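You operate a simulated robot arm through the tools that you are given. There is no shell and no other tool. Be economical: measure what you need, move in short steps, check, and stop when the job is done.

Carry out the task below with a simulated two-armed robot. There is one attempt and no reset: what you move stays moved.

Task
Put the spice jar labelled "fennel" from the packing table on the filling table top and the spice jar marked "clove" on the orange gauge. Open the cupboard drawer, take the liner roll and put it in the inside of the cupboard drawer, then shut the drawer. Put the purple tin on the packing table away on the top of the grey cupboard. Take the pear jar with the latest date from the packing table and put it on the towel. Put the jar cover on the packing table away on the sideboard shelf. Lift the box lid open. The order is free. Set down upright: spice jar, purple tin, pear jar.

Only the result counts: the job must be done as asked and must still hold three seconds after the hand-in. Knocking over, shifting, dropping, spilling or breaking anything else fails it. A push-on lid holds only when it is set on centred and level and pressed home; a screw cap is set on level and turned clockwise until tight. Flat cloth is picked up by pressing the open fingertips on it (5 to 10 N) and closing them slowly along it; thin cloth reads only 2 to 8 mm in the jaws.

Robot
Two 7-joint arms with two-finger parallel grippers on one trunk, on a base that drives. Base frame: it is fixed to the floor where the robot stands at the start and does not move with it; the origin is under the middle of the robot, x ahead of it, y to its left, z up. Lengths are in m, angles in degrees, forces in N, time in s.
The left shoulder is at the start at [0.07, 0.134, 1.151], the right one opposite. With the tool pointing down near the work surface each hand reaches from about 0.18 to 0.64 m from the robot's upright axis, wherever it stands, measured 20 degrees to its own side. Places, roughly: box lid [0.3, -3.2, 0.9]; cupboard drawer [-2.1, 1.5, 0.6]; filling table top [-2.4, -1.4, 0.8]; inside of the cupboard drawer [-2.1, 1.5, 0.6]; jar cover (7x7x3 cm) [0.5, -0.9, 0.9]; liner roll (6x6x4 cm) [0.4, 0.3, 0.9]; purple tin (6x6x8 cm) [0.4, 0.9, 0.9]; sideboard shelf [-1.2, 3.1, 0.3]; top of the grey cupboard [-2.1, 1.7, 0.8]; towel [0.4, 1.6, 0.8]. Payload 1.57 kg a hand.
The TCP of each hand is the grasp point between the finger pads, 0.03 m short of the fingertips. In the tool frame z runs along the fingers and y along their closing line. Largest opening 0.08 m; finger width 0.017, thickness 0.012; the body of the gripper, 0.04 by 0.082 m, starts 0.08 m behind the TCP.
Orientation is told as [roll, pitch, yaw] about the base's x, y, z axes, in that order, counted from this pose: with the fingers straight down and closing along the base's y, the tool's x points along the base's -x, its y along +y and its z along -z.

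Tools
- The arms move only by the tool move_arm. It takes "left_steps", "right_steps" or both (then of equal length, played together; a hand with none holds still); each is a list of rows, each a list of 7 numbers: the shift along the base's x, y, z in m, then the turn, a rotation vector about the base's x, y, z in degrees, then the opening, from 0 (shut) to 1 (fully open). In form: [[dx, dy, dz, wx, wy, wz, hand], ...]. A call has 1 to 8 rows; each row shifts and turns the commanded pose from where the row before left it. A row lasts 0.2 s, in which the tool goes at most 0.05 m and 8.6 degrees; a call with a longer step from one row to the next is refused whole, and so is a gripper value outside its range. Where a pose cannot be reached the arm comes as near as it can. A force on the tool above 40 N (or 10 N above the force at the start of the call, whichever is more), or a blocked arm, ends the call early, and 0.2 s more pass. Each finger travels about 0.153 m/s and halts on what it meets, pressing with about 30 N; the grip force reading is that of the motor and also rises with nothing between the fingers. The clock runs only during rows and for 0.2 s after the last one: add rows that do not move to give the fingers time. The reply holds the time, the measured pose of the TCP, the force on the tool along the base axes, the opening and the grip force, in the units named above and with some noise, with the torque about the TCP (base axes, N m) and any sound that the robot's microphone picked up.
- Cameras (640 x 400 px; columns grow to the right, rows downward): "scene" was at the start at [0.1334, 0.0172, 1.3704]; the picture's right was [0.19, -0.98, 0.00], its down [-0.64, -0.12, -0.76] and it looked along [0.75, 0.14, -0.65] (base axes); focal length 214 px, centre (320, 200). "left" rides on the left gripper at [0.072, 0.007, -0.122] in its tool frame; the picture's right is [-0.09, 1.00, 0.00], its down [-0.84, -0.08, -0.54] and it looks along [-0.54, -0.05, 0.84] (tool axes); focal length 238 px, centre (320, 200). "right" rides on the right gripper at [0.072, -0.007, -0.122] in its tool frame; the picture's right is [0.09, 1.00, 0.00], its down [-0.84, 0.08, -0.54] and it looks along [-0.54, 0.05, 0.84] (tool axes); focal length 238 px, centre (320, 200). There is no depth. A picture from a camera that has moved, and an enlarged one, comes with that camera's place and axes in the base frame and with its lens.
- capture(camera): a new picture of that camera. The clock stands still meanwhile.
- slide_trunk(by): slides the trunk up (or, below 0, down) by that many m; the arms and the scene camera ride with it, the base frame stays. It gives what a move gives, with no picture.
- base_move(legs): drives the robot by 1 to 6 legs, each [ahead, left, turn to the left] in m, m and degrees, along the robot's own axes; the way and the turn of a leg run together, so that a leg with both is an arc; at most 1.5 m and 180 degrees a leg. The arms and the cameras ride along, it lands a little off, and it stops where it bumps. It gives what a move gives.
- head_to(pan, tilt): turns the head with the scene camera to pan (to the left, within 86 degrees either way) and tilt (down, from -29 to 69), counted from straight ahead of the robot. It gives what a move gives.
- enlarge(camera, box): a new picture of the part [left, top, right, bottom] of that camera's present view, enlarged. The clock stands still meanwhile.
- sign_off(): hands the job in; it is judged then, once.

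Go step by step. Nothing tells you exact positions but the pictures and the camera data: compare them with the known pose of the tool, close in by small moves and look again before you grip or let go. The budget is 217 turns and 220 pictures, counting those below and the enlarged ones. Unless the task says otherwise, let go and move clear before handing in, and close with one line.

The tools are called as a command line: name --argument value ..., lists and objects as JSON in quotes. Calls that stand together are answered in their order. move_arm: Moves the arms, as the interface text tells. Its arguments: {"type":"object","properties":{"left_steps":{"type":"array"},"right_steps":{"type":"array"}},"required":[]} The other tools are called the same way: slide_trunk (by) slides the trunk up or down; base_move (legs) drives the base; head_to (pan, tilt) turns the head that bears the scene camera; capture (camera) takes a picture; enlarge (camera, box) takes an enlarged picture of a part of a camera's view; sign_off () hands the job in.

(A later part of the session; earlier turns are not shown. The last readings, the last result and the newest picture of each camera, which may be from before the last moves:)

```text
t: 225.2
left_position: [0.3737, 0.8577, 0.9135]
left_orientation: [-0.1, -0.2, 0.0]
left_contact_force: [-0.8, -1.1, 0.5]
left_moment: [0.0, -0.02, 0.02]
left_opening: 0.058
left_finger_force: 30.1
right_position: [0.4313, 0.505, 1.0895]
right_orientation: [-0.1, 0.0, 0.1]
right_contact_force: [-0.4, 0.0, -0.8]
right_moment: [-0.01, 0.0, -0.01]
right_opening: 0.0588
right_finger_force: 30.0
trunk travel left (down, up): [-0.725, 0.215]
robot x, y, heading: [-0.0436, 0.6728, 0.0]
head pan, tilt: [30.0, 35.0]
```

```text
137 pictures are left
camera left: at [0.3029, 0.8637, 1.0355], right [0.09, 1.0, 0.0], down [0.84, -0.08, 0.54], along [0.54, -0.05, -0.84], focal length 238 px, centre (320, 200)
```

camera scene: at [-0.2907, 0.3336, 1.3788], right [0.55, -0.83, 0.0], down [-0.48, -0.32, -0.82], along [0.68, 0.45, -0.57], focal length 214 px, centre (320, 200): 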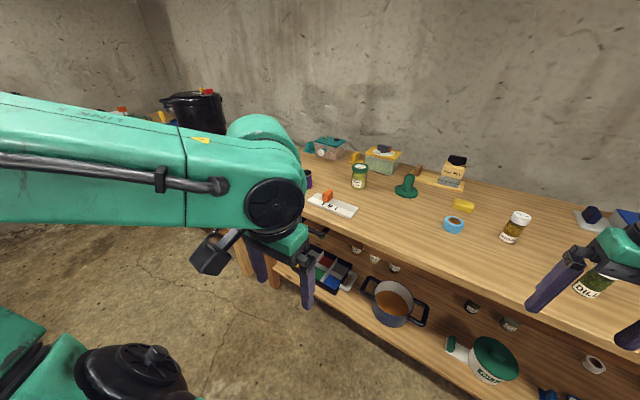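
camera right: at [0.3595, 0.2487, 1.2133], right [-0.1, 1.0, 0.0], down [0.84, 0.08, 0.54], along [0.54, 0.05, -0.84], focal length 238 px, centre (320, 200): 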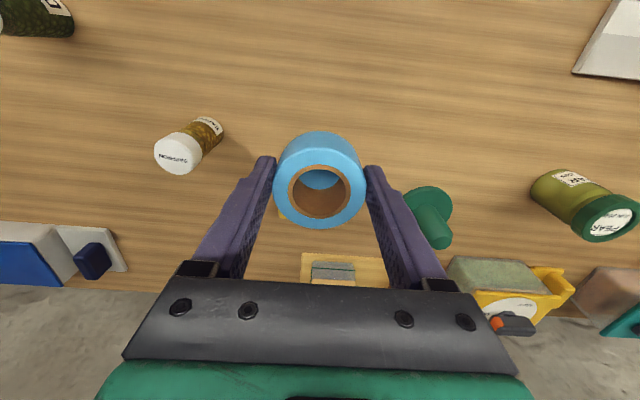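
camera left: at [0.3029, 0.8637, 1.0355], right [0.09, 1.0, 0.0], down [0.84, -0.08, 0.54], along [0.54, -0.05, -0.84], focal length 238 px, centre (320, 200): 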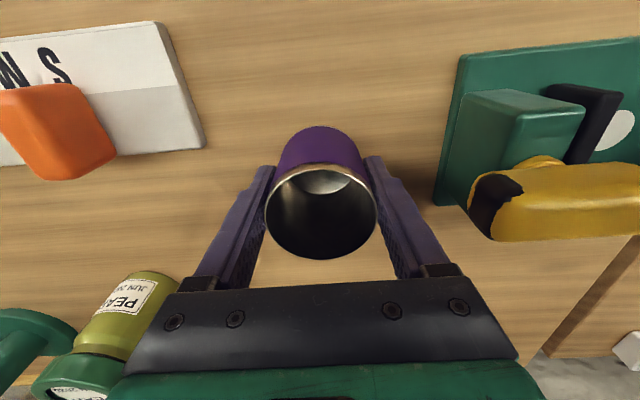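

Tin gripped. Lift, back off, turn round and head to look behind the partition for the grey cupboard.

move_arm --left_steps '[[0, 0, 0.03, 0, 0, 0, 0.5], [0, 0, 0.04, 0, 0, 0, 0.5], [0, 0, 0.04, 0, 0, 0, 0.5], [0, 0, 0.04, 0, 0, 0, 0.5], [0, 0, 0.03, 0, 0, 0, 0.5]]'

base_move --legs '[[-0.4, 0, 0], [0, -0.7, 0], [0, 0, 179], [0.5, 0, 0]]'

head_to --pan -35 --tilt 20

capture --camera "scene"

```text
t: 226.4
left_position: [0.3748, 0.8576, 1.0919]
left_orientation: [-0.1, -0.1, 0.0]
left_contact_force: [0.2, -1.0, -0.7]
left_moment: [0.02, 0.01, -0.01]
left_opening: 0.0584
left_finger_force: 30.4
right_position: [0.4303, 0.5036, 1.09]
right_orientation: [-0.1, 0.1, 0.1]
right_contact_force: [0.8, -1.0, -0.6]
right_moment: [0.01, -0.01, 0.0]
right_opening: 0.0588
right_finger_force: 30.0
trunk travel left (down, up): [-0.725, 0.215]
robot x, y, heading: [-0.0475, 0.672, 0.1]
head pan, tilt: [30.0, 35.0]
```

```text
t: 242.1
left_position: [-1.3821, -0.1736, 1.092]
left_orientation: [-0.1, -0.2, 177.8]
left_contact_force: [0.6, 0.0, -0.5]
left_moment: [0.0, -0.04, 0.02]
left_opening: 0.0584
left_finger_force: 29.8
right_position: [-1.4226, 0.184, 1.0907]
right_orientation: [-0.2, 0.0, 177.9]
right_contact_force: [-0.3, -0.1, -1.2]
right_moment: [0.02, -0.02, -0.02]
right_opening: 0.0578
right_finger_force: 30.1
trunk travel left (down, up): [-0.725, 0.215]
robot x, y, heading: [-0.9556, -0.0032, 177.8]
head pan, tilt: [30.0, 35.0]
```

```text
t: 243.5
left_position: [-1.3817, -0.1724, 1.0914]
left_orientation: [-0.1, -0.1, 177.7]
left_contact_force: [-0.1, -0.2, 0.4]
left_moment: [-0.01, 0.03, -0.01]
left_opening: 0.0585
left_finger_force: 29.5
right_position: [-1.4236, 0.1828, 1.0905]
right_orientation: [0.0, 0.0, 177.8]
right_contact_force: [1.0, 0.6, -1.4]
right_moment: [0.01, 0.0, -0.01]
right_opening: 0.058
right_finger_force: 30.1
trunk travel left (down, up): [-0.725, 0.215]
robot x, y, heading: [-0.9571, -0.0043, 177.7]
head pan, tilt: [-35.0, 20.0]
```

```text
136 pictures are left
camera scene: at [-1.0789, 0.0559, 1.4026], right [0.6, 0.8, 0.0], down [0.27, -0.21, -0.94], along [-0.75, 0.57, -0.34], focal length 214 px, centre (320, 200)
```

scene: 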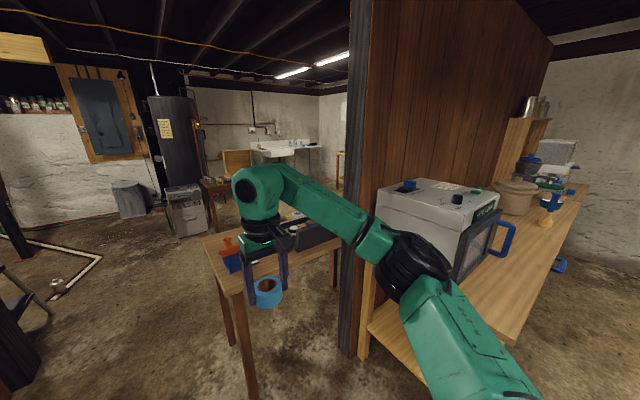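

The cupboard must be behind this partition, past the small table. I go around via the passage at y≈-0.3.

base_move --legs '[[0, 0.28, 2], [1.2, 0, 0]]'

head_to --pan -65 --tilt 20

capture --camera "scene"

head_to --pan 0 --tilt 25

capture --camera "scene"

```text
t: 251.1
left_position: [-2.5742, -0.4818, 1.0914]
left_orientation: [-0.2, -0.2, -179.2]
left_contact_force: [0.2, 0.2, -0.7]
left_moment: [0.01, 0.0, 0.01]
left_opening: 0.0585
left_finger_force: 30.4
right_position: [-2.6346, -0.1296, 1.0894]
right_orientation: [-0.1, 0.0, -179.2]
right_contact_force: [-0.2, -0.5, 0.1]
right_moment: [0.03, 0.01, 0.0]
right_opening: 0.0579
right_finger_force: 29.9
trunk travel left (down, up): [-0.725, 0.215]
robot x, y, heading: [-2.1546, -0.2904, -179.2]
head pan, tilt: [-35.0, 20.0]
```

```text
t: 252.1
left_position: [-2.5739, -0.4827, 1.0914]
left_orientation: [-0.1, -0.2, -179.1]
left_contact_force: [-0.3, 0.1, -0.6]
left_moment: [0.01, -0.03, 0.02]
left_opening: 0.0586
left_finger_force: 29.9
right_position: [-2.6349, -0.1297, 1.0899]
right_orientation: [-0.1, 0.0, -179.2]
right_contact_force: [0.1, 0.5, -0.1]
right_moment: [0.0, 0.01, 0.01]
right_opening: 0.0575
right_finger_force: 30.2
trunk travel left (down, up): [-0.725, 0.215]
robot x, y, heading: [-2.1544, -0.2889, -179.0]
head pan, tilt: [-65.0, 20.0]
```

```text
135 pictures are left
camera scene: at [-2.2466, -0.2069, 1.4026], right [0.9, 0.44, 0.0], down [0.15, -0.31, -0.94], along [-0.41, 0.85, -0.34], focal length 214 px, centre (320, 200)
```

scene: 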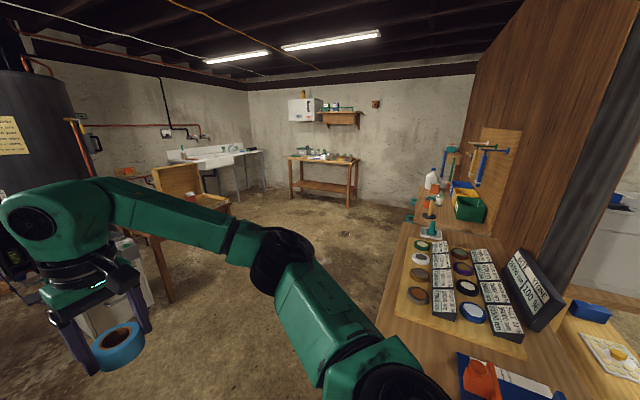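

```text
t: 253.4
left_position: [-2.5734, -0.4836, 1.091]
left_orientation: [-0.1, -0.2, -179.1]
left_contact_force: [-0.6, 0.1, -0.7]
left_moment: [0.0, 0.01, 0.01]
left_opening: 0.0584
left_finger_force: 30.5
right_position: [-2.6349, -0.1286, 1.0896]
right_orientation: [0.0, 0.0, -179.1]
right_contact_force: [0.6, -0.1, 0.1]
right_moment: [0.02, -0.02, -0.02]
right_opening: 0.0577
right_finger_force: 30.1
trunk travel left (down, up): [-0.725, 0.215]
robot x, y, heading: [-2.1531, -0.2864, -179.4]
head pan, tilt: [0.0, 25.0]
```

```text
134 pictures are left
camera scene: at [-2.2982, -0.2919, 1.3945], right [-0.01, 1.0, 0.0], down [0.42, 0.01, -0.91], along [-0.91, -0.01, -0.42], focal length 214 px, centre (320, 200)
```

scene: 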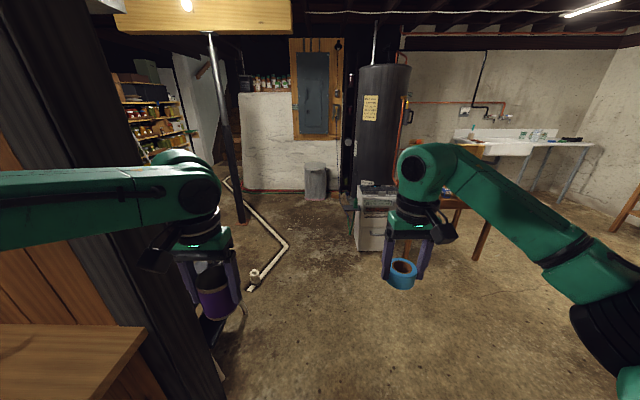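

The grey cupboard should be farther along behind the tool table, facing the aisle. I move forward past the table and turn to face +y.

base_move --legs '[[0, -0.14, -1], [0.62, 0, 0], [0, 0, -90]]'

head_to --pan -30 --tilt 20

capture --camera "scene"

```text
t: 261.7
left_position: [-2.9488, 0.2764, 1.0908]
left_orientation: [-0.1, -0.2, 87.6]
left_contact_force: [-0.5, -0.6, -0.2]
left_moment: [0.0, 0.03, -0.05]
left_opening: 0.0587
left_finger_force: 30.4
right_position: [-2.593, 0.3174, 1.0907]
right_orientation: [-0.1, 0.0, 87.6]
right_contact_force: [0.1, -0.9, -0.8]
right_moment: [0.0, 0.02, 0.0]
right_opening: 0.0573
right_finger_force: 29.8
trunk travel left (down, up): [-0.725, 0.215]
robot x, y, heading: [-2.7831, -0.153, 87.8]
head pan, tilt: [0.0, 25.0]
```

```text
t: 262.7
left_position: [-2.9489, 0.2767, 1.0912]
left_orientation: [-0.2, -0.3, 87.5]
left_contact_force: [-0.3, 0.3, -0.9]
left_moment: [0.01, -0.01, 0.02]
left_opening: 0.0584
left_finger_force: 29.8
right_position: [-2.5925, 0.3171, 1.0898]
right_orientation: [-0.1, 0.0, 87.8]
right_contact_force: [-0.3, -0.9, 0.0]
right_moment: [0.0, -0.01, -0.04]
right_opening: 0.0575
right_finger_force: 29.9
trunk travel left (down, up): [-0.725, 0.215]
robot x, y, heading: [-2.7836, -0.1495, 87.7]
head pan, tilt: [-30.0, 20.0]
```

```text
133 pictures are left
camera scene: at [-2.7286, -0.0216, 1.4026], right [0.85, -0.53, 0.0], down [-0.18, -0.29, -0.94], along [0.5, 0.79, -0.34], focal length 214 px, centre (320, 200)
```

scene: 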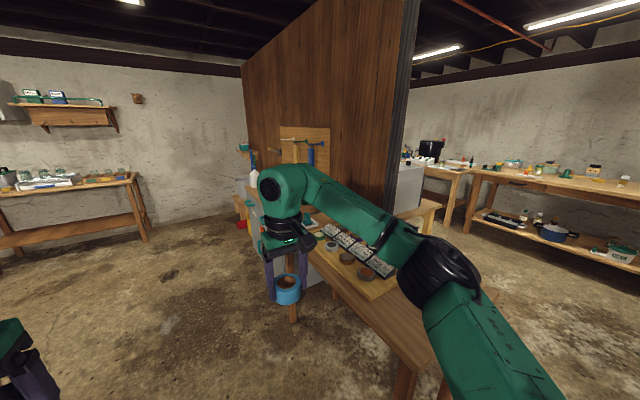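

head_to --pan 35 --tilt 25

capture --camera "scene"

```text
t: 264.1
left_position: [-2.9491, 0.2774, 1.0911]
left_orientation: [-0.1, -0.2, 87.6]
left_contact_force: [0.2, 0.2, -0.9]
left_moment: [0.02, 0.02, -0.02]
left_opening: 0.0585
left_finger_force: 30.0
right_position: [-2.5929, 0.3173, 1.0901]
right_orientation: [-0.1, -0.1, 87.7]
right_contact_force: [0.1, -0.9, -0.3]
right_moment: [-0.03, -0.01, -0.02]
right_opening: 0.0573
right_finger_force: 30.5
trunk travel left (down, up): [-0.725, 0.215]
robot x, y, heading: [-2.7791, -0.1552, 87.7]
head pan, tilt: [35.0, 25.0]
```

```text
132 pictures are left
camera scene: at [-2.8279, -0.0227, 1.3945], right [0.84, 0.54, 0.0], down [0.23, -0.36, -0.91], along [-0.49, 0.76, -0.42], focal length 214 px, centre (320, 200)
```

scene: 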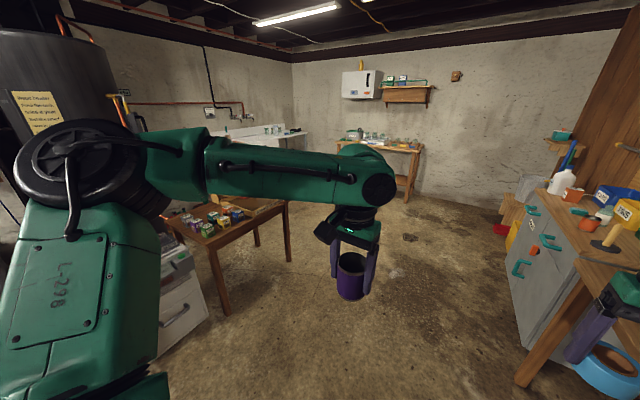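

The grey cupboard (teal handles) is on the right with its front at x≈-2.25 facing the aisle. I drive beside it and turn to face it.

base_move --legs '[[1.5, 0.12, 0], [0.2, 0, 0], [0, 0, -88]]'

head_to --pan 0 --tilt 35

capture --camera "scene"

```text
refused: leg 1 is longer than a leg can be; nothing moved
```

```text
t: 265.1
left_position: [-2.948, 0.276, 1.0917]
left_orientation: [-0.1, -0.2, 87.6]
left_contact_force: [0.7, -0.6, 0.5]
left_moment: [0.0, 0.04, 0.01]
left_opening: 0.0581
left_finger_force: 30.5
right_position: [-2.5916, 0.3181, 1.09]
right_orientation: [-0.1, 0.0, 87.8]
right_contact_force: [-0.2, 0.5, -0.6]
right_moment: [0.0, 0.01, -0.01]
right_opening: 0.0571
right_finger_force: 30.5
trunk travel left (down, up): [-0.725, 0.215]
robot x, y, heading: [-2.7813, -0.1525, 87.7]
head pan, tilt: [0.0, 35.0]
```

```text
131 pictures are left
camera scene: at [-2.7748, -0.0124, 1.3788], right [1.0, -0.04, 0.0], down [-0.02, -0.57, -0.82], along [0.03, 0.82, -0.57], focal length 214 px, centre (320, 200)
```

scene: 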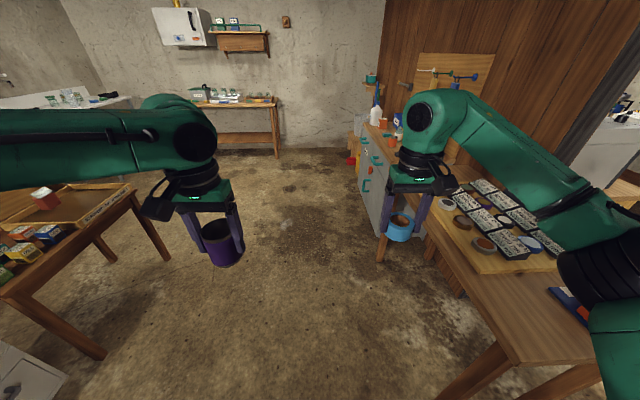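

base_move --legs '[[1.3, 0.15, 0], [0.45, 0, 0], [0, 0, -88]]'

head_to --pan 0 --tilt 35

capture --camera "scene"

```text
t: 277.6
left_position: [-2.3868, 1.7461, 1.0918]
left_orientation: [-0.2, -0.2, -3.2]
left_contact_force: [-0.1, 0.1, -0.4]
left_moment: [-0.01, -0.02, -0.05]
left_opening: 0.0584
left_finger_force: 30.3
right_position: [-2.3497, 1.3893, 1.0909]
right_orientation: [-0.2, -0.1, -3.3]
right_contact_force: [0.2, 0.5, -0.2]
right_moment: [0.01, -0.02, -0.01]
right_opening: 0.0568
right_finger_force: 29.7
trunk travel left (down, up): [-0.725, 0.215]
robot x, y, heading: [-2.8163, 1.5836, -3.1]
head pan, tilt: [0.0, 35.0]
```

```text
t: 278.2
left_position: [-2.3854, 1.7455, 1.0914]
left_orientation: [-0.1, -0.1, -3.1]
left_contact_force: [0.5, 0.5, -0.5]
left_moment: [0.0, -0.02, 0.0]
left_opening: 0.0585
left_finger_force: 30.3
right_position: [-2.3501, 1.389, 1.0907]
right_orientation: [0.0, 0.0, -3.2]
right_contact_force: [-0.5, 0.3, -0.7]
right_moment: [0.01, 0.02, 0.0]
right_opening: 0.057
right_finger_force: 30.9
trunk travel left (down, up): [-0.725, 0.215]
robot x, y, heading: [-2.8138, 1.5865, -3.3]
head pan, tilt: [0.0, 35.0]
```

```text
130 pictures are left
camera scene: at [-2.6784, 1.5775, 1.3787], right [-0.06, -1.0, 0.0], down [-0.57, 0.03, -0.82], along [0.82, -0.05, -0.57], focal length 214 px, centre (320, 200)
```

scene: 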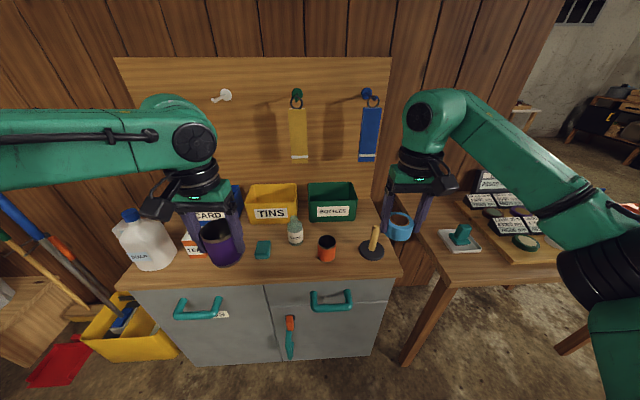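

The right-hand teal handle (y≈1.5) is the drawer. I enlarge the cupboard top to choose a spot for the tin.

enlarge --camera "scene" --box '[100, 180, 420, 380]'

capture --camera "left"

capture --camera "right"

```text
2.00 times, centred on (260, 280) of scene
camera zoom: at [-2.6784, 1.5775, 1.3787], right [-0.06, -1.0, 0.0], down [-0.57, 0.03, -0.82], along [0.82, -0.05, -0.57], focal length 429 px, centre (440, 40)
```

zoom: 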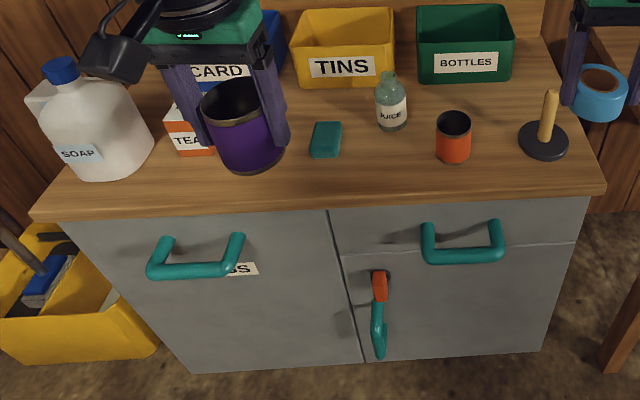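

```text
128 pictures are left
camera left: at [-2.4576, 1.7564, 1.2136], right [0.15, 0.99, 0.0], down [0.83, -0.12, 0.54], along [0.54, -0.08, -0.84], focal length 238 px, centre (320, 200)
```

left: 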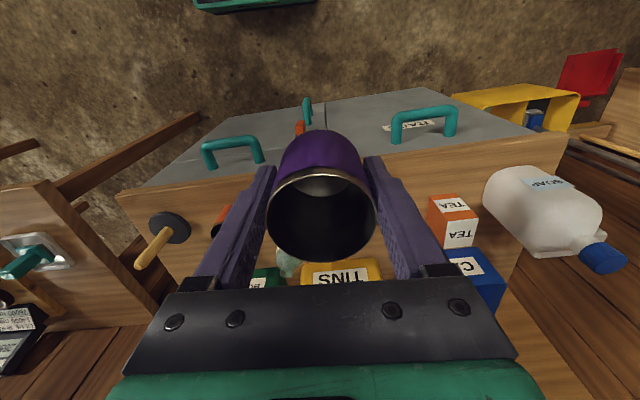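

```text
127 pictures are left
camera right: at [-2.4221, 1.3865, 1.2125], right [-0.04, 1.0, 0.0], down [0.84, 0.03, 0.54], along [0.54, 0.02, -0.84], focal length 238 px, centre (320, 200)
```

right: 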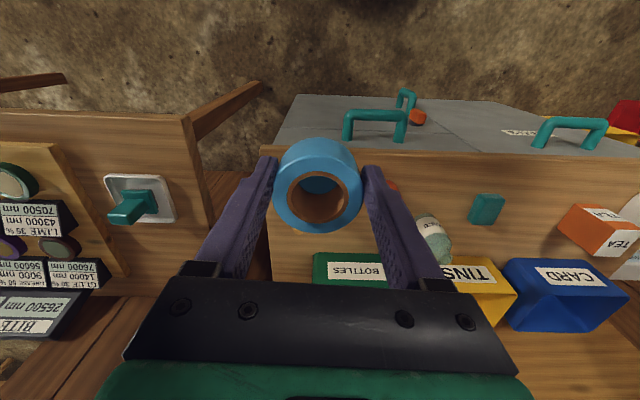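

Spot for the tin: about (-2.215, 1.82), between the teal block and tea box, near the front. I move the base up 15 cm and square the heading.

base_move --legs '[[0, 0, 3.2], [0.15, 0.05, 0]]'

capture --camera "left"

head_to --pan 10 --tilt 50

capture --camera "scene"

```text
t: 280.1
left_position: [-2.2503, 1.8195, 1.0922]
left_orientation: [0.0, -0.3, 0.0]
left_contact_force: [-0.1, 0.4, -0.5]
left_moment: [-0.02, -0.03, -0.01]
left_opening: 0.0586
left_finger_force: 29.6
right_position: [-2.1929, 1.464, 1.0912]
right_orientation: [-0.1, 0.0, 0.1]
right_contact_force: [0.9, -0.3, 0.0]
right_moment: [-0.03, -0.02, 0.01]
right_opening: 0.0567
right_finger_force: 29.9
trunk travel left (down, up): [-0.725, 0.215]
robot x, y, heading: [-2.6684, 1.6321, -0.2]
head pan, tilt: [0.0, 35.0]
```

```text
126 pictures are left
camera left: at [-2.3221, 1.8245, 1.2145], right [0.09, 1.0, 0.0], down [0.83, -0.08, 0.55], along [0.54, -0.05, -0.84], focal length 238 px, centre (320, 200)
```

left: 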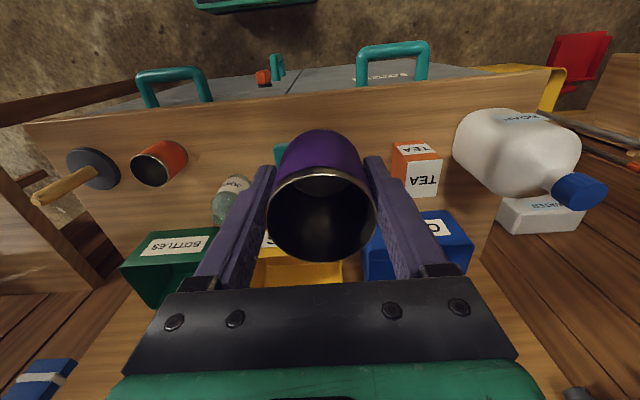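

```text
t: 280.8
left_position: [-2.2469, 1.8184, 1.0906]
left_orientation: [0.0, -0.1, 0.0]
left_contact_force: [-1.4, -0.2, -0.2]
left_moment: [-0.02, -0.03, -0.01]
left_opening: 0.0586
left_finger_force: 29.9
right_position: [-2.1915, 1.4648, 1.0897]
right_orientation: [-0.1, 0.0, 0.0]
right_contact_force: [0.0, 0.3, -0.3]
right_moment: [0.0, -0.01, 0.03]
right_opening: 0.057
right_finger_force: 29.6
trunk travel left (down, up): [-0.725, 0.215]
robot x, y, heading: [-2.6682, 1.6308, -0.3]
head pan, tilt: [10.0, 50.0]
```

```text
125 pictures are left
camera scene: at [-2.5415, 1.6478, 1.357], right [0.17, -0.98, 0.0], down [-0.75, -0.13, -0.64], along [0.63, 0.11, -0.77], focal length 214 px, centre (320, 200)
```

scene: 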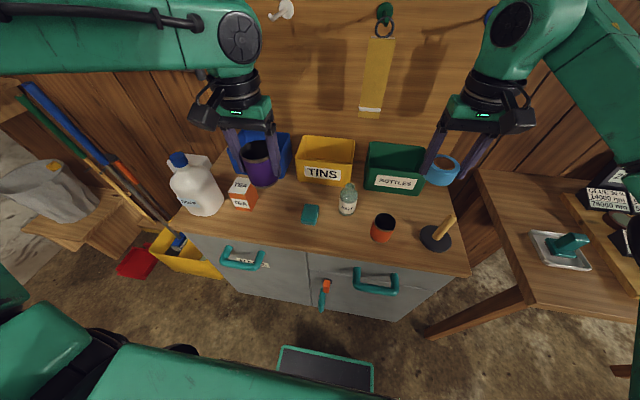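

Target (-2.215, 1.84). Move and lower the tin.

move_arm --left_steps '[[0.033, 0.022, 0, 0, 0, 0, 0.5], [0, 0, -0.045, 0, 0, 0, 0.5], [0, 0, -0.045, 0, 0, 0, 0.5], [0, 0, -0.045, 0, 0, 0, 0.5], [0, 0, -0.03, 0, 0, 0, 0.5], [0, 0, 0, 0, 0, 0, 0.5]]'

capture --camera "scene"

capture --camera "left"

```text
t: 282.2
left_position: [-2.2161, 1.8403, 0.928]
left_orientation: [-0.1, -0.2, 0.0]
left_contact_force: [-0.5, -0.9, -0.5]
left_moment: [0.0, -0.04, 0.0]
left_opening: 0.0584
left_finger_force: 30.1
right_position: [-2.1921, 1.4652, 1.09]
right_orientation: [-0.1, 0.1, 0.1]
right_contact_force: [0.6, 0.5, 0.2]
right_moment: [0.02, -0.05, 0.02]
right_opening: 0.0568
right_finger_force: 29.7
trunk travel left (down, up): [-0.725, 0.215]
robot x, y, heading: [-2.6658, 1.6322, 0.2]
head pan, tilt: [10.0, 50.0]
```

```text
124 pictures are left
camera scene: at [-2.5429, 1.6475, 1.3571], right [0.17, -0.98, 0.0], down [-0.75, -0.13, -0.64], along [0.63, 0.11, -0.77], focal length 214 px, centre (320, 200)
```

scene: 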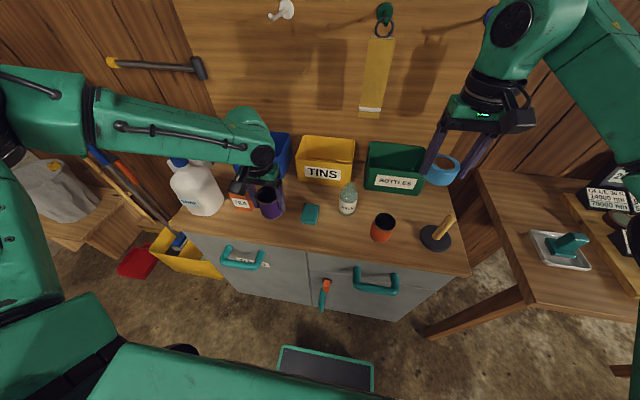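

```text
123 pictures are left
camera left: at [-2.2883, 1.8468, 1.0504], right [0.09, 1.0, 0.0], down [0.83, -0.08, 0.55], along [0.54, -0.05, -0.84], focal length 238 px, centre (320, 200)
```

left: 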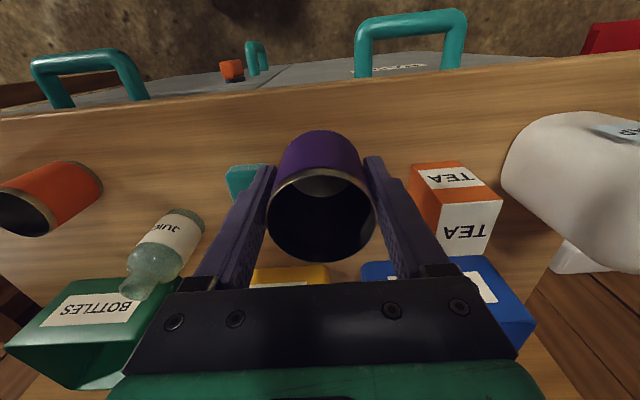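

Clearances fine. Lower to contact.

move_arm --left_steps '[[0, 0.002, -0.02, 0, 0, 0, 0.5], [0, 0, -0.012, 0, 0, 0, 0.5], [0, 0, -0.008, 0, 0, 0, 0.5], [0, 0, 0, 0, 0, 0, 0.5]]'

```text
t: 283.2
left_position: [-2.2149, 1.8442, 0.8877]
left_orientation: [-0.1, -0.2, 0.0]
left_contact_force: [-0.9, 0.0, -0.4]
left_moment: [0.01, 0.0, -0.02]
left_opening: 0.0584
left_finger_force: 30.4
right_position: [-2.1919, 1.4649, 1.0906]
right_orientation: [-0.1, 0.0, 0.1]
right_contact_force: [-0.1, -0.5, -0.4]
right_moment: [-0.01, -0.01, -0.02]
right_opening: 0.0569
right_finger_force: 30.2
trunk travel left (down, up): [-0.725, 0.215]
robot x, y, heading: [-2.6691, 1.6304, -0.1]
head pan, tilt: [10.0, 50.0]
```

move_arm --left_steps '[[0, 0, -0.008, 0, 0, 0, 0.5], [0, 0, -0.006, 0, 0, 0, 0.5], [0, 0, 0, 0, 0, 0, 0.5]]'

```text
t: 284.0
left_position: [-2.2162, 1.8431, 0.8732]
left_orientation: [-0.1, -0.1, 0.0]
left_contact_force: [0.2, 0.1, -0.2]
left_moment: [-0.03, 0.02, 0.02]
left_opening: 0.0583
left_finger_force: 30.0
right_position: [-2.192, 1.4654, 1.0903]
right_orientation: [0.0, -0.1, 0.1]
right_contact_force: [-0.7, 0.3, 0.2]
right_moment: [0.01, 0.05, 0.02]
right_opening: 0.0567
right_finger_force: 29.9
trunk travel left (down, up): [-0.725, 0.215]
robot x, y, heading: [-2.6679, 1.6334, 0.1]
head pan, tilt: [10.0, 50.0]
```

move_arm --left_steps '[[0, 0, -0.008, 0, 0, 0, 0.5], [0, 0, -0.006, 0, 0, 0, 0.5], [0, 0, 0, 0, 0, 0, 0.5]]'

capture --camera "left"

```text
t: 284.8
left_position: [-2.2142, 1.8438, 0.8597]
left_orientation: [-0.2, -0.2, 0.0]
left_contact_force: [0.6, 0.2, -0.4]
left_moment: [0.01, 0.04, 0.01]
left_opening: 0.0585
left_finger_force: 30.1
right_position: [-2.1921, 1.4652, 1.091]
right_orientation: [0.0, 0.1, 0.1]
right_contact_force: [0.7, -0.2, -1.7]
right_moment: [0.01, -0.02, 0.01]
right_opening: 0.0566
right_finger_force: 30.4
trunk travel left (down, up): [-0.725, 0.215]
robot x, y, heading: [-2.6698, 1.6338, -0.2]
head pan, tilt: [10.0, 50.0]
```

```text
122 pictures are left
camera left: at [-2.2871, 1.8495, 0.9809], right [0.09, 1.0, 0.0], down [0.84, -0.08, 0.54], along [0.54, -0.05, -0.84], focal length 238 px, centre (320, 200)
```

left: 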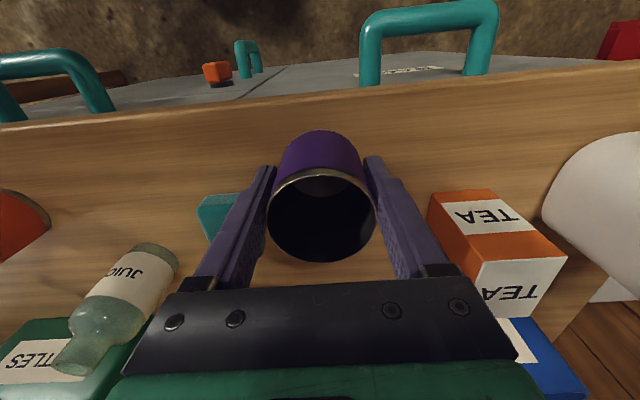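

move_arm --left_steps '[[0, 0, -0.006, 0, 0, 0, 0.5], [0, 0, -0.006, 0, 0, 0, 0.5], [0, 0, -0.004, 0, 0, 0, 0.5], [0, 0, 0, 0, 0, 0, 0.5]]'

```text
t: 285.8
left_position: [-2.2147, 1.8422, 0.8434]
left_orientation: [-0.1, -0.2, 0.0]
left_contact_force: [-0.6, -0.6, -0.9]
left_moment: [0.0, -0.01, 0.0]
left_opening: 0.0583
left_finger_force: 30.0
right_position: [-2.1911, 1.464, 1.0907]
right_orientation: [-0.1, 0.0, 0.1]
right_contact_force: [-0.2, -0.1, -0.4]
right_moment: [0.01, 0.03, -0.01]
right_opening: 0.0566
right_finger_force: 30.1
trunk travel left (down, up): [-0.725, 0.215]
robot x, y, heading: [-2.6641, 1.6322, -0.0]
head pan, tilt: [10.0, 50.0]
```

No contact yet; the top is nearer z≈0.79. I shift 12 mm inward and continue lowering.

move_arm --left_steps '[[0.012, 0, 0, 0, 0, 0, 0.5], [0, 0, -0.005, 0, 0, 0, 0.5], [0, 0, -0.004, 0, 0, 0, 0.5], [0, 0, 0, 0, 0, 0, 0.5]]'

```text
t: 286.8
left_position: [-2.2024, 1.842, 0.8336]
left_orientation: [-0.1, -0.2, 0.0]
left_contact_force: [0.4, 0.3, -0.9]
left_moment: [-0.01, -0.01, 0.0]
left_opening: 0.0582
left_finger_force: 30.2
right_position: [-2.1923, 1.4652, 1.0901]
right_orientation: [0.0, 0.1, 0.1]
right_contact_force: [0.9, 0.5, -0.6]
right_moment: [0.0, -0.03, 0.03]
right_opening: 0.0566
right_finger_force: 29.8
trunk travel left (down, up): [-0.725, 0.215]
robot x, y, heading: [-2.6634, 1.632, -0.0]
head pan, tilt: [10.0, 50.0]
```

move_arm --left_steps '[[0, 0, -0.005, 0, 0, 0, 0.5], [0, 0, -0.004, 0, 0, 0, 0.5], [0, 0, -0.004, 0, 0, 0, 0.5], [0, 0, 0, 0, 0, 0, 0.5]]'

enlarge --camera "scene" --box '[200, 150, 360, 250]'

```text
t: 287.8
left_position: [-2.2036, 1.8423, 0.8223]
left_orientation: [-0.2, -0.5, 0.0]
left_contact_force: [3.1, 3.3, 19.4]
left_moment: [0.12, -0.21, 0.01]
left_opening: 0.0586
left_finger_force: 30.0
right_position: [-2.1939, 1.4635, 1.091]
right_orientation: [-0.1, -0.1, 0.1]
right_contact_force: [0.5, 0.1, -1.0]
right_moment: [0.01, 0.02, 0.01]
right_opening: 0.0567
right_finger_force: 30.5
trunk travel left (down, up): [-0.725, 0.215]
robot x, y, heading: [-2.6653, 1.6348, 0.1]
head pan, tilt: [10.0, 50.0]
```

```text
4.00 times, centred on (280, 200) of scene
camera zoom: at [-2.5451, 1.6468, 1.3574], right [0.17, -0.98, 0.0], down [-0.75, -0.13, -0.64], along [0.63, 0.11, -0.76], focal length 858 px, centre (480, 200)
```

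zoom: 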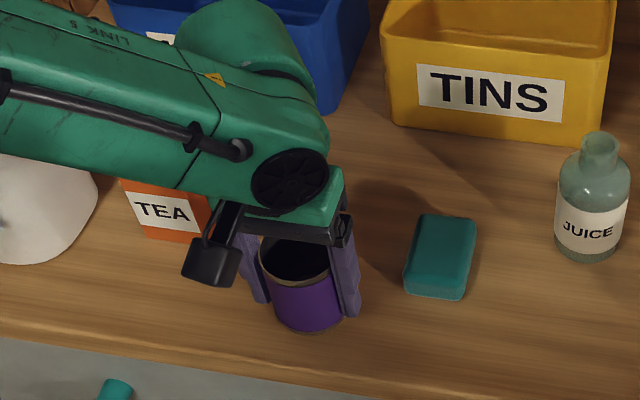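

Contact on the top (z≈0.77) with the tin clear of the edge. Release and rise.

move_arm --left_steps '[[0, 0, 0.003, 0, 0, 0, 0.75], [0, 0, 0, 0, 0, 0, 0.95], [0, 0, 0, 0, 0, 0, 0.95], [0, 0, 0.04, 0, 0, 0, 0.95], [0, 0, 0.05, 0, 0, 0, 0.95], [0, 0, 0.05, 0, 0, 0, 0.95], [0, 0, 0.05, 0, 0, 0, 0.95], [-0.03, 0, 0.03, 0, 0, 0, 1]]'

capture --camera "scene"

```text
t: 289.6
left_position: [-2.2339, 1.8434, 1.0453]
left_orientation: [-0.1, -0.4, 0.0]
left_contact_force: [-0.5, 0.9, 0.0]
left_moment: [0.05, -0.05, 0.03]
left_opening: 0.08
left_finger_force: 0.1
right_position: [-2.1945, 1.4644, 1.091]
right_orientation: [0.0, -0.1, 0.2]
right_contact_force: [1.2, 0.9, -1.0]
right_moment: [0.01, -0.03, 0.0]
right_opening: 0.0567
right_finger_force: 29.6
trunk travel left (down, up): [-0.725, 0.215]
robot x, y, heading: [-2.6671, 1.6324, -0.3]
head pan, tilt: [10.0, 50.0]
```

```text
120 pictures are left
camera scene: at [-2.5453, 1.6479, 1.3573], right [0.17, -0.98, 0.0], down [-0.75, -0.13, -0.64], along [0.63, 0.11, -0.76], focal length 214 px, centre (320, 200)
```

scene: 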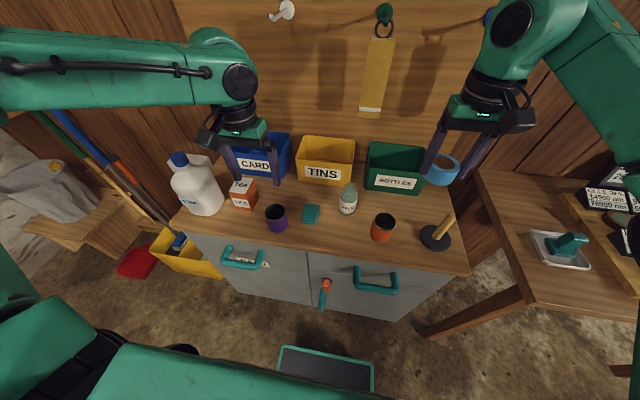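

The tin stands on the cupboard. Now the drawer handle: enlarge to see its geometry.

enlarge --camera "scene" --box '[320, 240, 440, 315]'

capture --camera "right"

```text
5.33 times, centred on (380, 278) of scene
camera zoom: at [-2.5453, 1.6479, 1.3573], right [0.17, -0.98, 0.0], down [-0.75, -0.13, -0.64], along [0.63, 0.11, -0.76], focal length 1144 px, centre (0, -213)
```

zoom: 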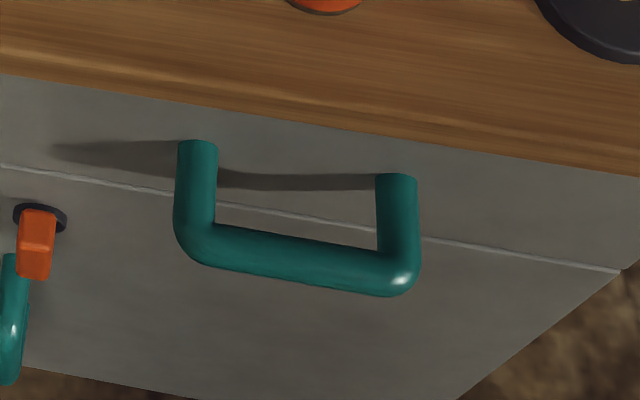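

```text
118 pictures are left
camera right: at [-2.2662, 1.4582, 1.2135], right [-0.09, 1.0, 0.0], down [0.84, 0.08, 0.54], along [0.54, 0.05, -0.84], focal length 238 px, centre (320, 200)
```

right: 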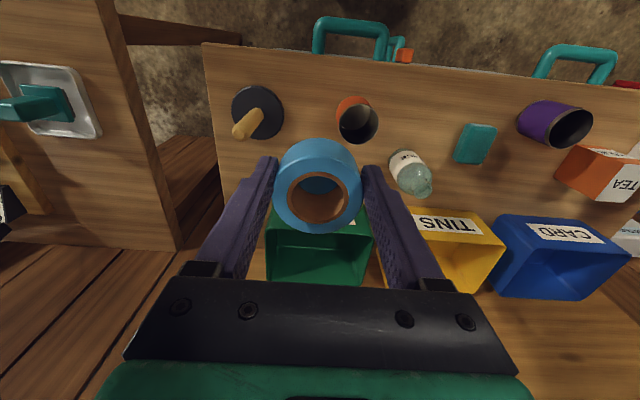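

The handle's legs stick out about 6 cm at z≈0.655 (y≈1.575 and 1.451), bar at x≈-2.30. I'll grip the left leg behind the bar with a tilted left hand and pull by driving back. First tuck the right hand, back off, lower the trunk.

move_arm --right_steps '[[-0.04, 0, 0, 0, 0, 0, 0.5], [-0.04, 0, 0, 0, 0, 0, 0.5], [-0.04, 0, 0, 0, 0, 0, 0.5], [-0.03, 0, 0, 0, 0, 0, 0.5], [0, 0, 0, 0, 0, 0, 0.5]]' --left_steps '[[-0.04, 0, 0, 0, 0, 0, 1], [-0.04, 0, 0, 0, 0, 0, 1], [-0.03, 0, 0, 0, 0, 0, 1], [0, 0, 0, 0, 0, 0, 1], [0, 0, 0, 0, 0, 0, 1]]'

base_move --legs '[[-0.1, 0, 0], [0, -0.2, 0]]'

slide_trunk --by -0.25

capture --camera "left"

capture --camera "scene"

```text
t: 290.8
left_position: [-2.3424, 1.8424, 1.0424]
left_orientation: [-0.1, -0.1, 0.0]
left_contact_force: [0.0, 0.1, 0.0]
left_moment: [0.04, 0.02, 0.01]
left_opening: 0.08
left_finger_force: 0.2
right_position: [-2.3428, 1.4631, 1.0909]
right_orientation: [-0.1, 0.1, 0.0]
right_contact_force: [0.7, 0.4, -0.7]
right_moment: [-0.04, 0.0, 0.03]
right_opening: 0.0565
right_finger_force: 30.1
trunk travel left (down, up): [-0.725, 0.215]
robot x, y, heading: [-2.6706, 1.6317, -0.1]
head pan, tilt: [10.0, 50.0]
```

```text
t: 293.2
left_position: [-2.4415, 1.6429, 1.0415]
left_orientation: [-0.1, -0.1, 0.1]
left_contact_force: [0.5, -0.4, 0.0]
left_moment: [0.02, 0.03, -0.02]
left_opening: 0.0798
left_finger_force: 0.1
right_position: [-2.44, 1.265, 1.0897]
right_orientation: [-0.1, 0.0, 0.2]
right_contact_force: [-0.7, -0.1, -0.1]
right_moment: [-0.02, 0.02, 0.01]
right_opening: 0.0566
right_finger_force: 30.4
trunk travel left (down, up): [-0.725, 0.215]
robot x, y, heading: [-2.7675, 1.4305, 0.1]
head pan, tilt: [10.0, 50.0]
```

```text
t: 295.8
left_position: [-2.4418, 1.6422, 0.7927]
left_orientation: [-0.2, -0.2, 0.1]
left_contact_force: [0.4, 0.8, -0.2]
left_moment: [-0.01, 0.01, 0.01]
left_opening: 0.08
left_finger_force: 0.1
right_position: [-2.4398, 1.2641, 0.8408]
right_orientation: [0.0, 0.0, 0.2]
right_contact_force: [0.4, 0.6, -0.3]
right_moment: [0.0, 0.0, 0.03]
right_opening: 0.0565
right_finger_force: 30.2
trunk travel left (down, up): [-0.475, 0.465]
robot x, y, heading: [-2.772, 1.4307, 0.3]
head pan, tilt: [10.0, 50.0]
```

```text
117 pictures are left
camera left: at [-2.5142, 1.6484, 0.9149], right [0.09, 1.0, 0.0], down [0.84, -0.07, 0.54], along [0.54, -0.05, -0.84], focal length 238 px, centre (320, 200)
```

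left: 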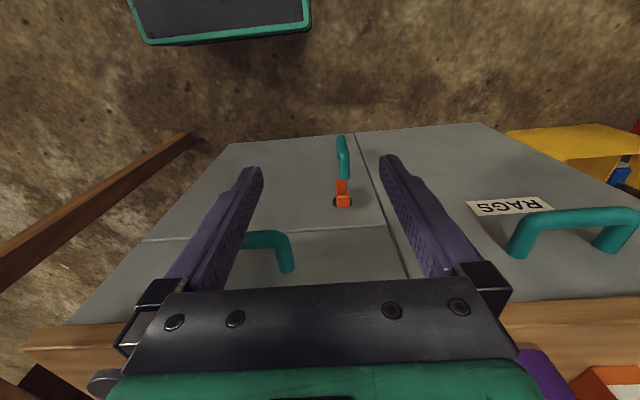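

```text
116 pictures are left
camera scene: at [-2.641, 1.4462, 1.1071], right [0.18, -0.98, 0.0], down [-0.75, -0.14, -0.64], along [0.63, 0.11, -0.77], focal length 214 px, centre (320, 200)
```

scene: 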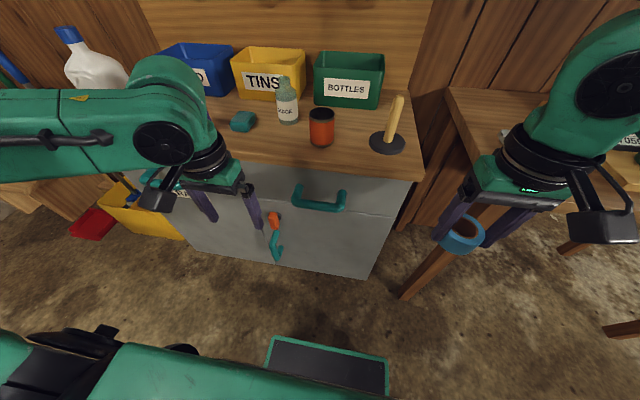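

Handle leg confirmed at (≈-2.27, 1.575, 0.666). I pitch the left hand 35° and move to a pre-approach point.

move_arm --left_steps '[[0, -0.013, 0, 0, -7, 0, 1], [0, -0.013, 0, 0, -7, 0, 1], [0, -0.013, 0, 0, -7, 0, 1], [0, -0.014, 0, 0, -7, 0, 1], [0, -0.014, 0, 0, -7, 0, 1], [0.04, 0, -0.02, 0, 0, 0, 1], [0.04, 0, -0.02, 0, 0, 0, 1], [0.04, 0, -0.015, 0, 0, 0, 1]]'

capture --camera "left"

capture --camera "scene"

```text
t: 297.6
left_position: [-2.2455, 1.5856, 0.8127]
left_orientation: [-0.2, -31.5, 0.1]
left_contact_force: [0.9, -0.3, -0.3]
left_moment: [0.02, -0.03, 0.02]
left_opening: 0.08
left_finger_force: 0.1
left hand out of reach, approached as far as the arm can: row 1, 2, 3, 4, 5
right_position: [-2.4389, 1.2629, 0.84]
right_orientation: [-0.1, 0.2, 0.2]
right_contact_force: [0.3, 0.6, -0.9]
right_moment: [0.02, 0.03, 0.03]
right_opening: 0.0566
right_finger_force: 30.1
trunk travel left (down, up): [-0.475, 0.465]
robot x, y, heading: [-2.7652, 1.4311, 0.2]
head pan, tilt: [10.0, 50.0]
```

```text
115 pictures are left
camera left: at [-2.37, 1.5917, 0.8805], right [0.08, 1.0, 0.05], down [0.43, -0.07, 0.9], along [0.9, -0.05, -0.43], focal length 238 px, centre (320, 200)
```

left: 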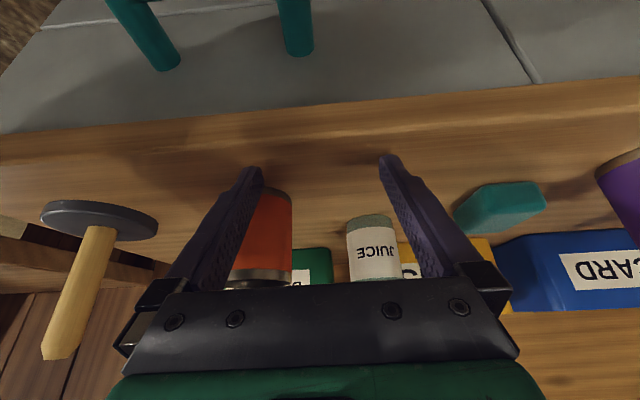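

```text
114 pictures are left
camera scene: at [-2.6391, 1.4464, 1.1068], right [0.18, -0.98, 0.0], down [-0.76, -0.14, -0.64], along [0.63, 0.11, -0.77], focal length 214 px, centre (320, 200)
```

scene: 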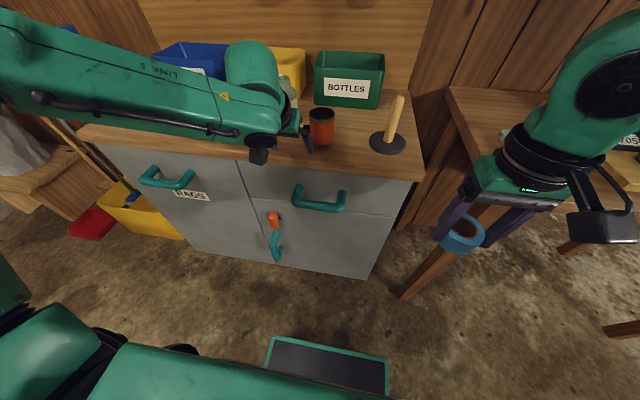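

The hand ended above the top near the orange cup; no contact. I raise it and back the base 12 cm for better reach.

move_arm --left_steps '[[-0.01, 0, 0.03, 0, 0, 0, 1], [0, 0, 0.02, 0, 0, 0, 1]]'

base_move --legs '[[-0.14, 0, 0]]'

capture --camera "left"

```text
t: 298.2
left_position: [-2.2575, 1.5839, 0.8643]
left_orientation: [0.0, -31.5, 0.2]
left_contact_force: [0.0, 0.5, -0.9]
left_moment: [0.02, -0.02, 0.04]
left_opening: 0.0801
left_finger_force: 0.0
right_position: [-2.4389, 1.2629, 0.8397]
right_orientation: [-0.2, 0.0, 0.2]
right_contact_force: [0.7, -0.3, -1.1]
right_moment: [0.02, 0.01, -0.03]
right_opening: 0.0567
right_finger_force: 30.2
trunk travel left (down, up): [-0.475, 0.465]
robot x, y, heading: [-2.7692, 1.4294, 0.3]
head pan, tilt: [10.0, 50.0]
```

```text
t: 299.5
left_position: [-2.397, 1.5812, 0.8647]
left_orientation: [-0.1, -31.6, -0.1]
left_contact_force: [0.1, 0.6, -0.4]
left_moment: [-0.03, 0.0, 0.0]
left_opening: 0.0798
left_finger_force: 0.0
right_position: [-2.58, 1.2607, 0.8403]
right_orientation: [0.0, -0.1, -0.2]
right_contact_force: [0.0, 0.2, -1.0]
right_moment: [0.01, 0.0, 0.02]
right_opening: 0.0566
right_finger_force: 30.0
trunk travel left (down, up): [-0.475, 0.465]
robot x, y, heading: [-2.9095, 1.432, 0.1]
head pan, tilt: [10.0, 50.0]
```

```text
113 pictures are left
camera left: at [-2.5213, 1.5885, 0.9317], right [0.08, 1.0, 0.05], down [0.43, -0.08, 0.9], along [0.9, -0.05, -0.43], focal length 238 px, centre (320, 200)
```

left: 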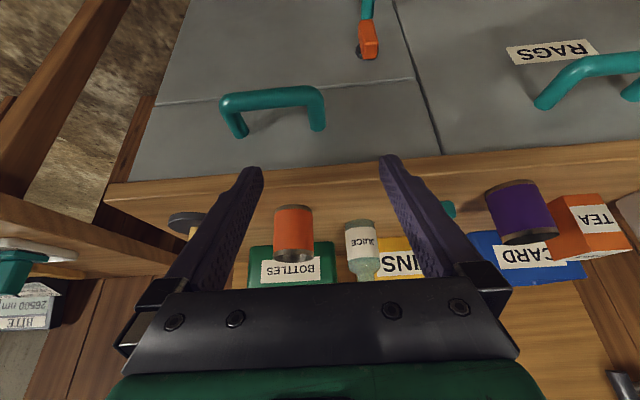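

Clear view of the handle. I set pitch to -25° and go to the pre-approach point just above and behind the bar, in line with the left leg.

move_arm --left_steps '[[0.01, -0.005, -0.03, 0, 6.5, 0, 1], [0.02, 0, -0.035, 0, 0, 0, 1], [0.035, 0, -0.03, 0, 0, 0, 1], [0.035, 0, -0.02, 0, 0, 0, 1], [0, 0, 0, 0, 0, 0, 1]]'

capture --camera "left"

capture --camera "scene"

```text
t: 300.7
left_position: [-2.2988, 1.5768, 0.7492]
left_orientation: [-0.1, -25.2, -0.1]
left_contact_force: [0.0, 0.3, -0.5]
left_moment: [0.0, 0.01, 0.0]
left_opening: 0.08
left_finger_force: 0.1
right_position: [-2.5794, 1.2611, 0.8402]
right_orientation: [0.0, 0.0, -0.1]
right_contact_force: [0.1, -0.9, -0.1]
right_moment: [0.0, -0.02, -0.04]
right_opening: 0.0562
right_finger_force: 29.8
trunk travel left (down, up): [-0.475, 0.465]
robot x, y, heading: [-2.9068, 1.4284, -0.1]
head pan, tilt: [10.0, 50.0]
```

```text
112 pictures are left
camera left: at [-2.4152, 1.5834, 0.8301], right [0.09, 1.0, 0.04], down [0.53, -0.08, 0.85], along [0.85, -0.05, -0.53], focal length 238 px, centre (320, 200)
```

left: 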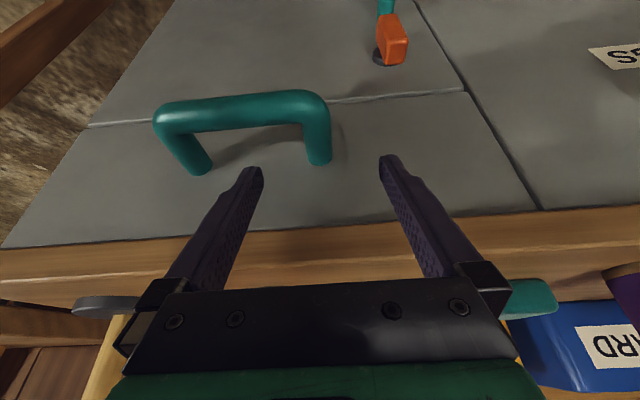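

```text
111 pictures are left
camera scene: at [-2.7804, 1.4454, 1.1071], right [0.17, -0.99, 0.0], down [-0.75, -0.13, -0.64], along [0.63, 0.11, -0.77], focal length 214 px, centre (320, 200)
```

scene: 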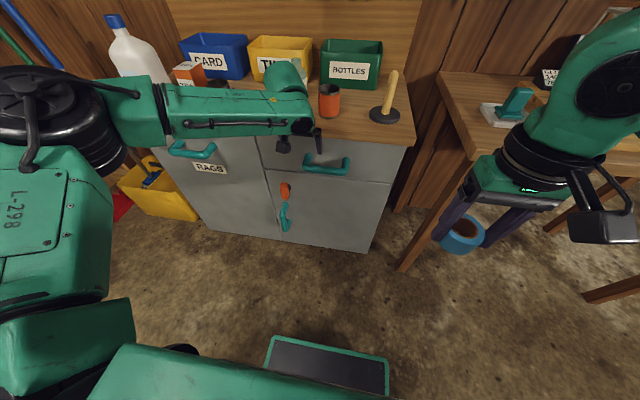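

In line with the leg. Advance along the tool axis and close on the leg.

move_arm --left_steps '[[0.013, 0, -0.027, 0, 0, 0, 1], [0.012, 0, -0.025, 0, 0, 0, 1], [0.008, 0, -0.018, 0, 0, 0, 1], [0, 0, 0, 0, 0, 0, 1]]'

capture --camera "left"

```text
t: 301.7
left_position: [-2.2989, 1.5977, 0.6889]
left_orientation: [-0.1, -25.1, 0.0]
left_contact_force: [-0.4, 0.1, 0.7]
left_moment: [-0.01, 0.01, -0.01]
left_opening: 0.0802
left_finger_force: 0.0
left hand out of reach, approached as far as the arm can: row 1, 2, 3
right_position: [-2.5805, 1.2612, 0.8404]
right_orientation: [-0.1, 0.0, -0.1]
right_contact_force: [0.7, 0.1, -0.8]
right_moment: [-0.01, -0.04, 0.04]
right_opening: 0.0563
right_finger_force: 30.2
trunk travel left (down, up): [-0.475, 0.465]
robot x, y, heading: [-2.9061, 1.4294, -0.1]
head pan, tilt: [10.0, 50.0]
```

```text
110 pictures are left
camera left: at [-2.4142, 1.6045, 0.7705], right [0.09, 1.0, 0.04], down [0.53, -0.08, 0.85], along [0.84, -0.05, -0.53], focal length 238 px, centre (320, 200)
```

left: 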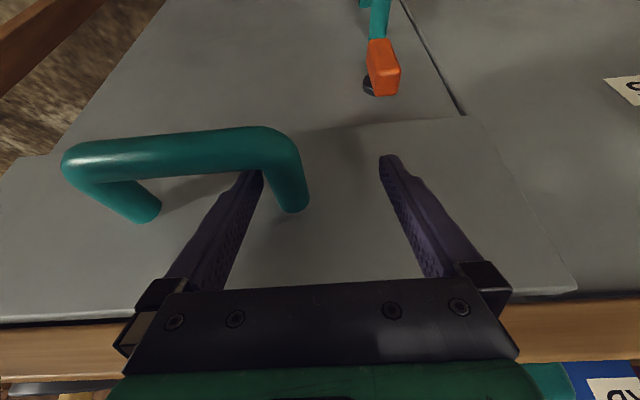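

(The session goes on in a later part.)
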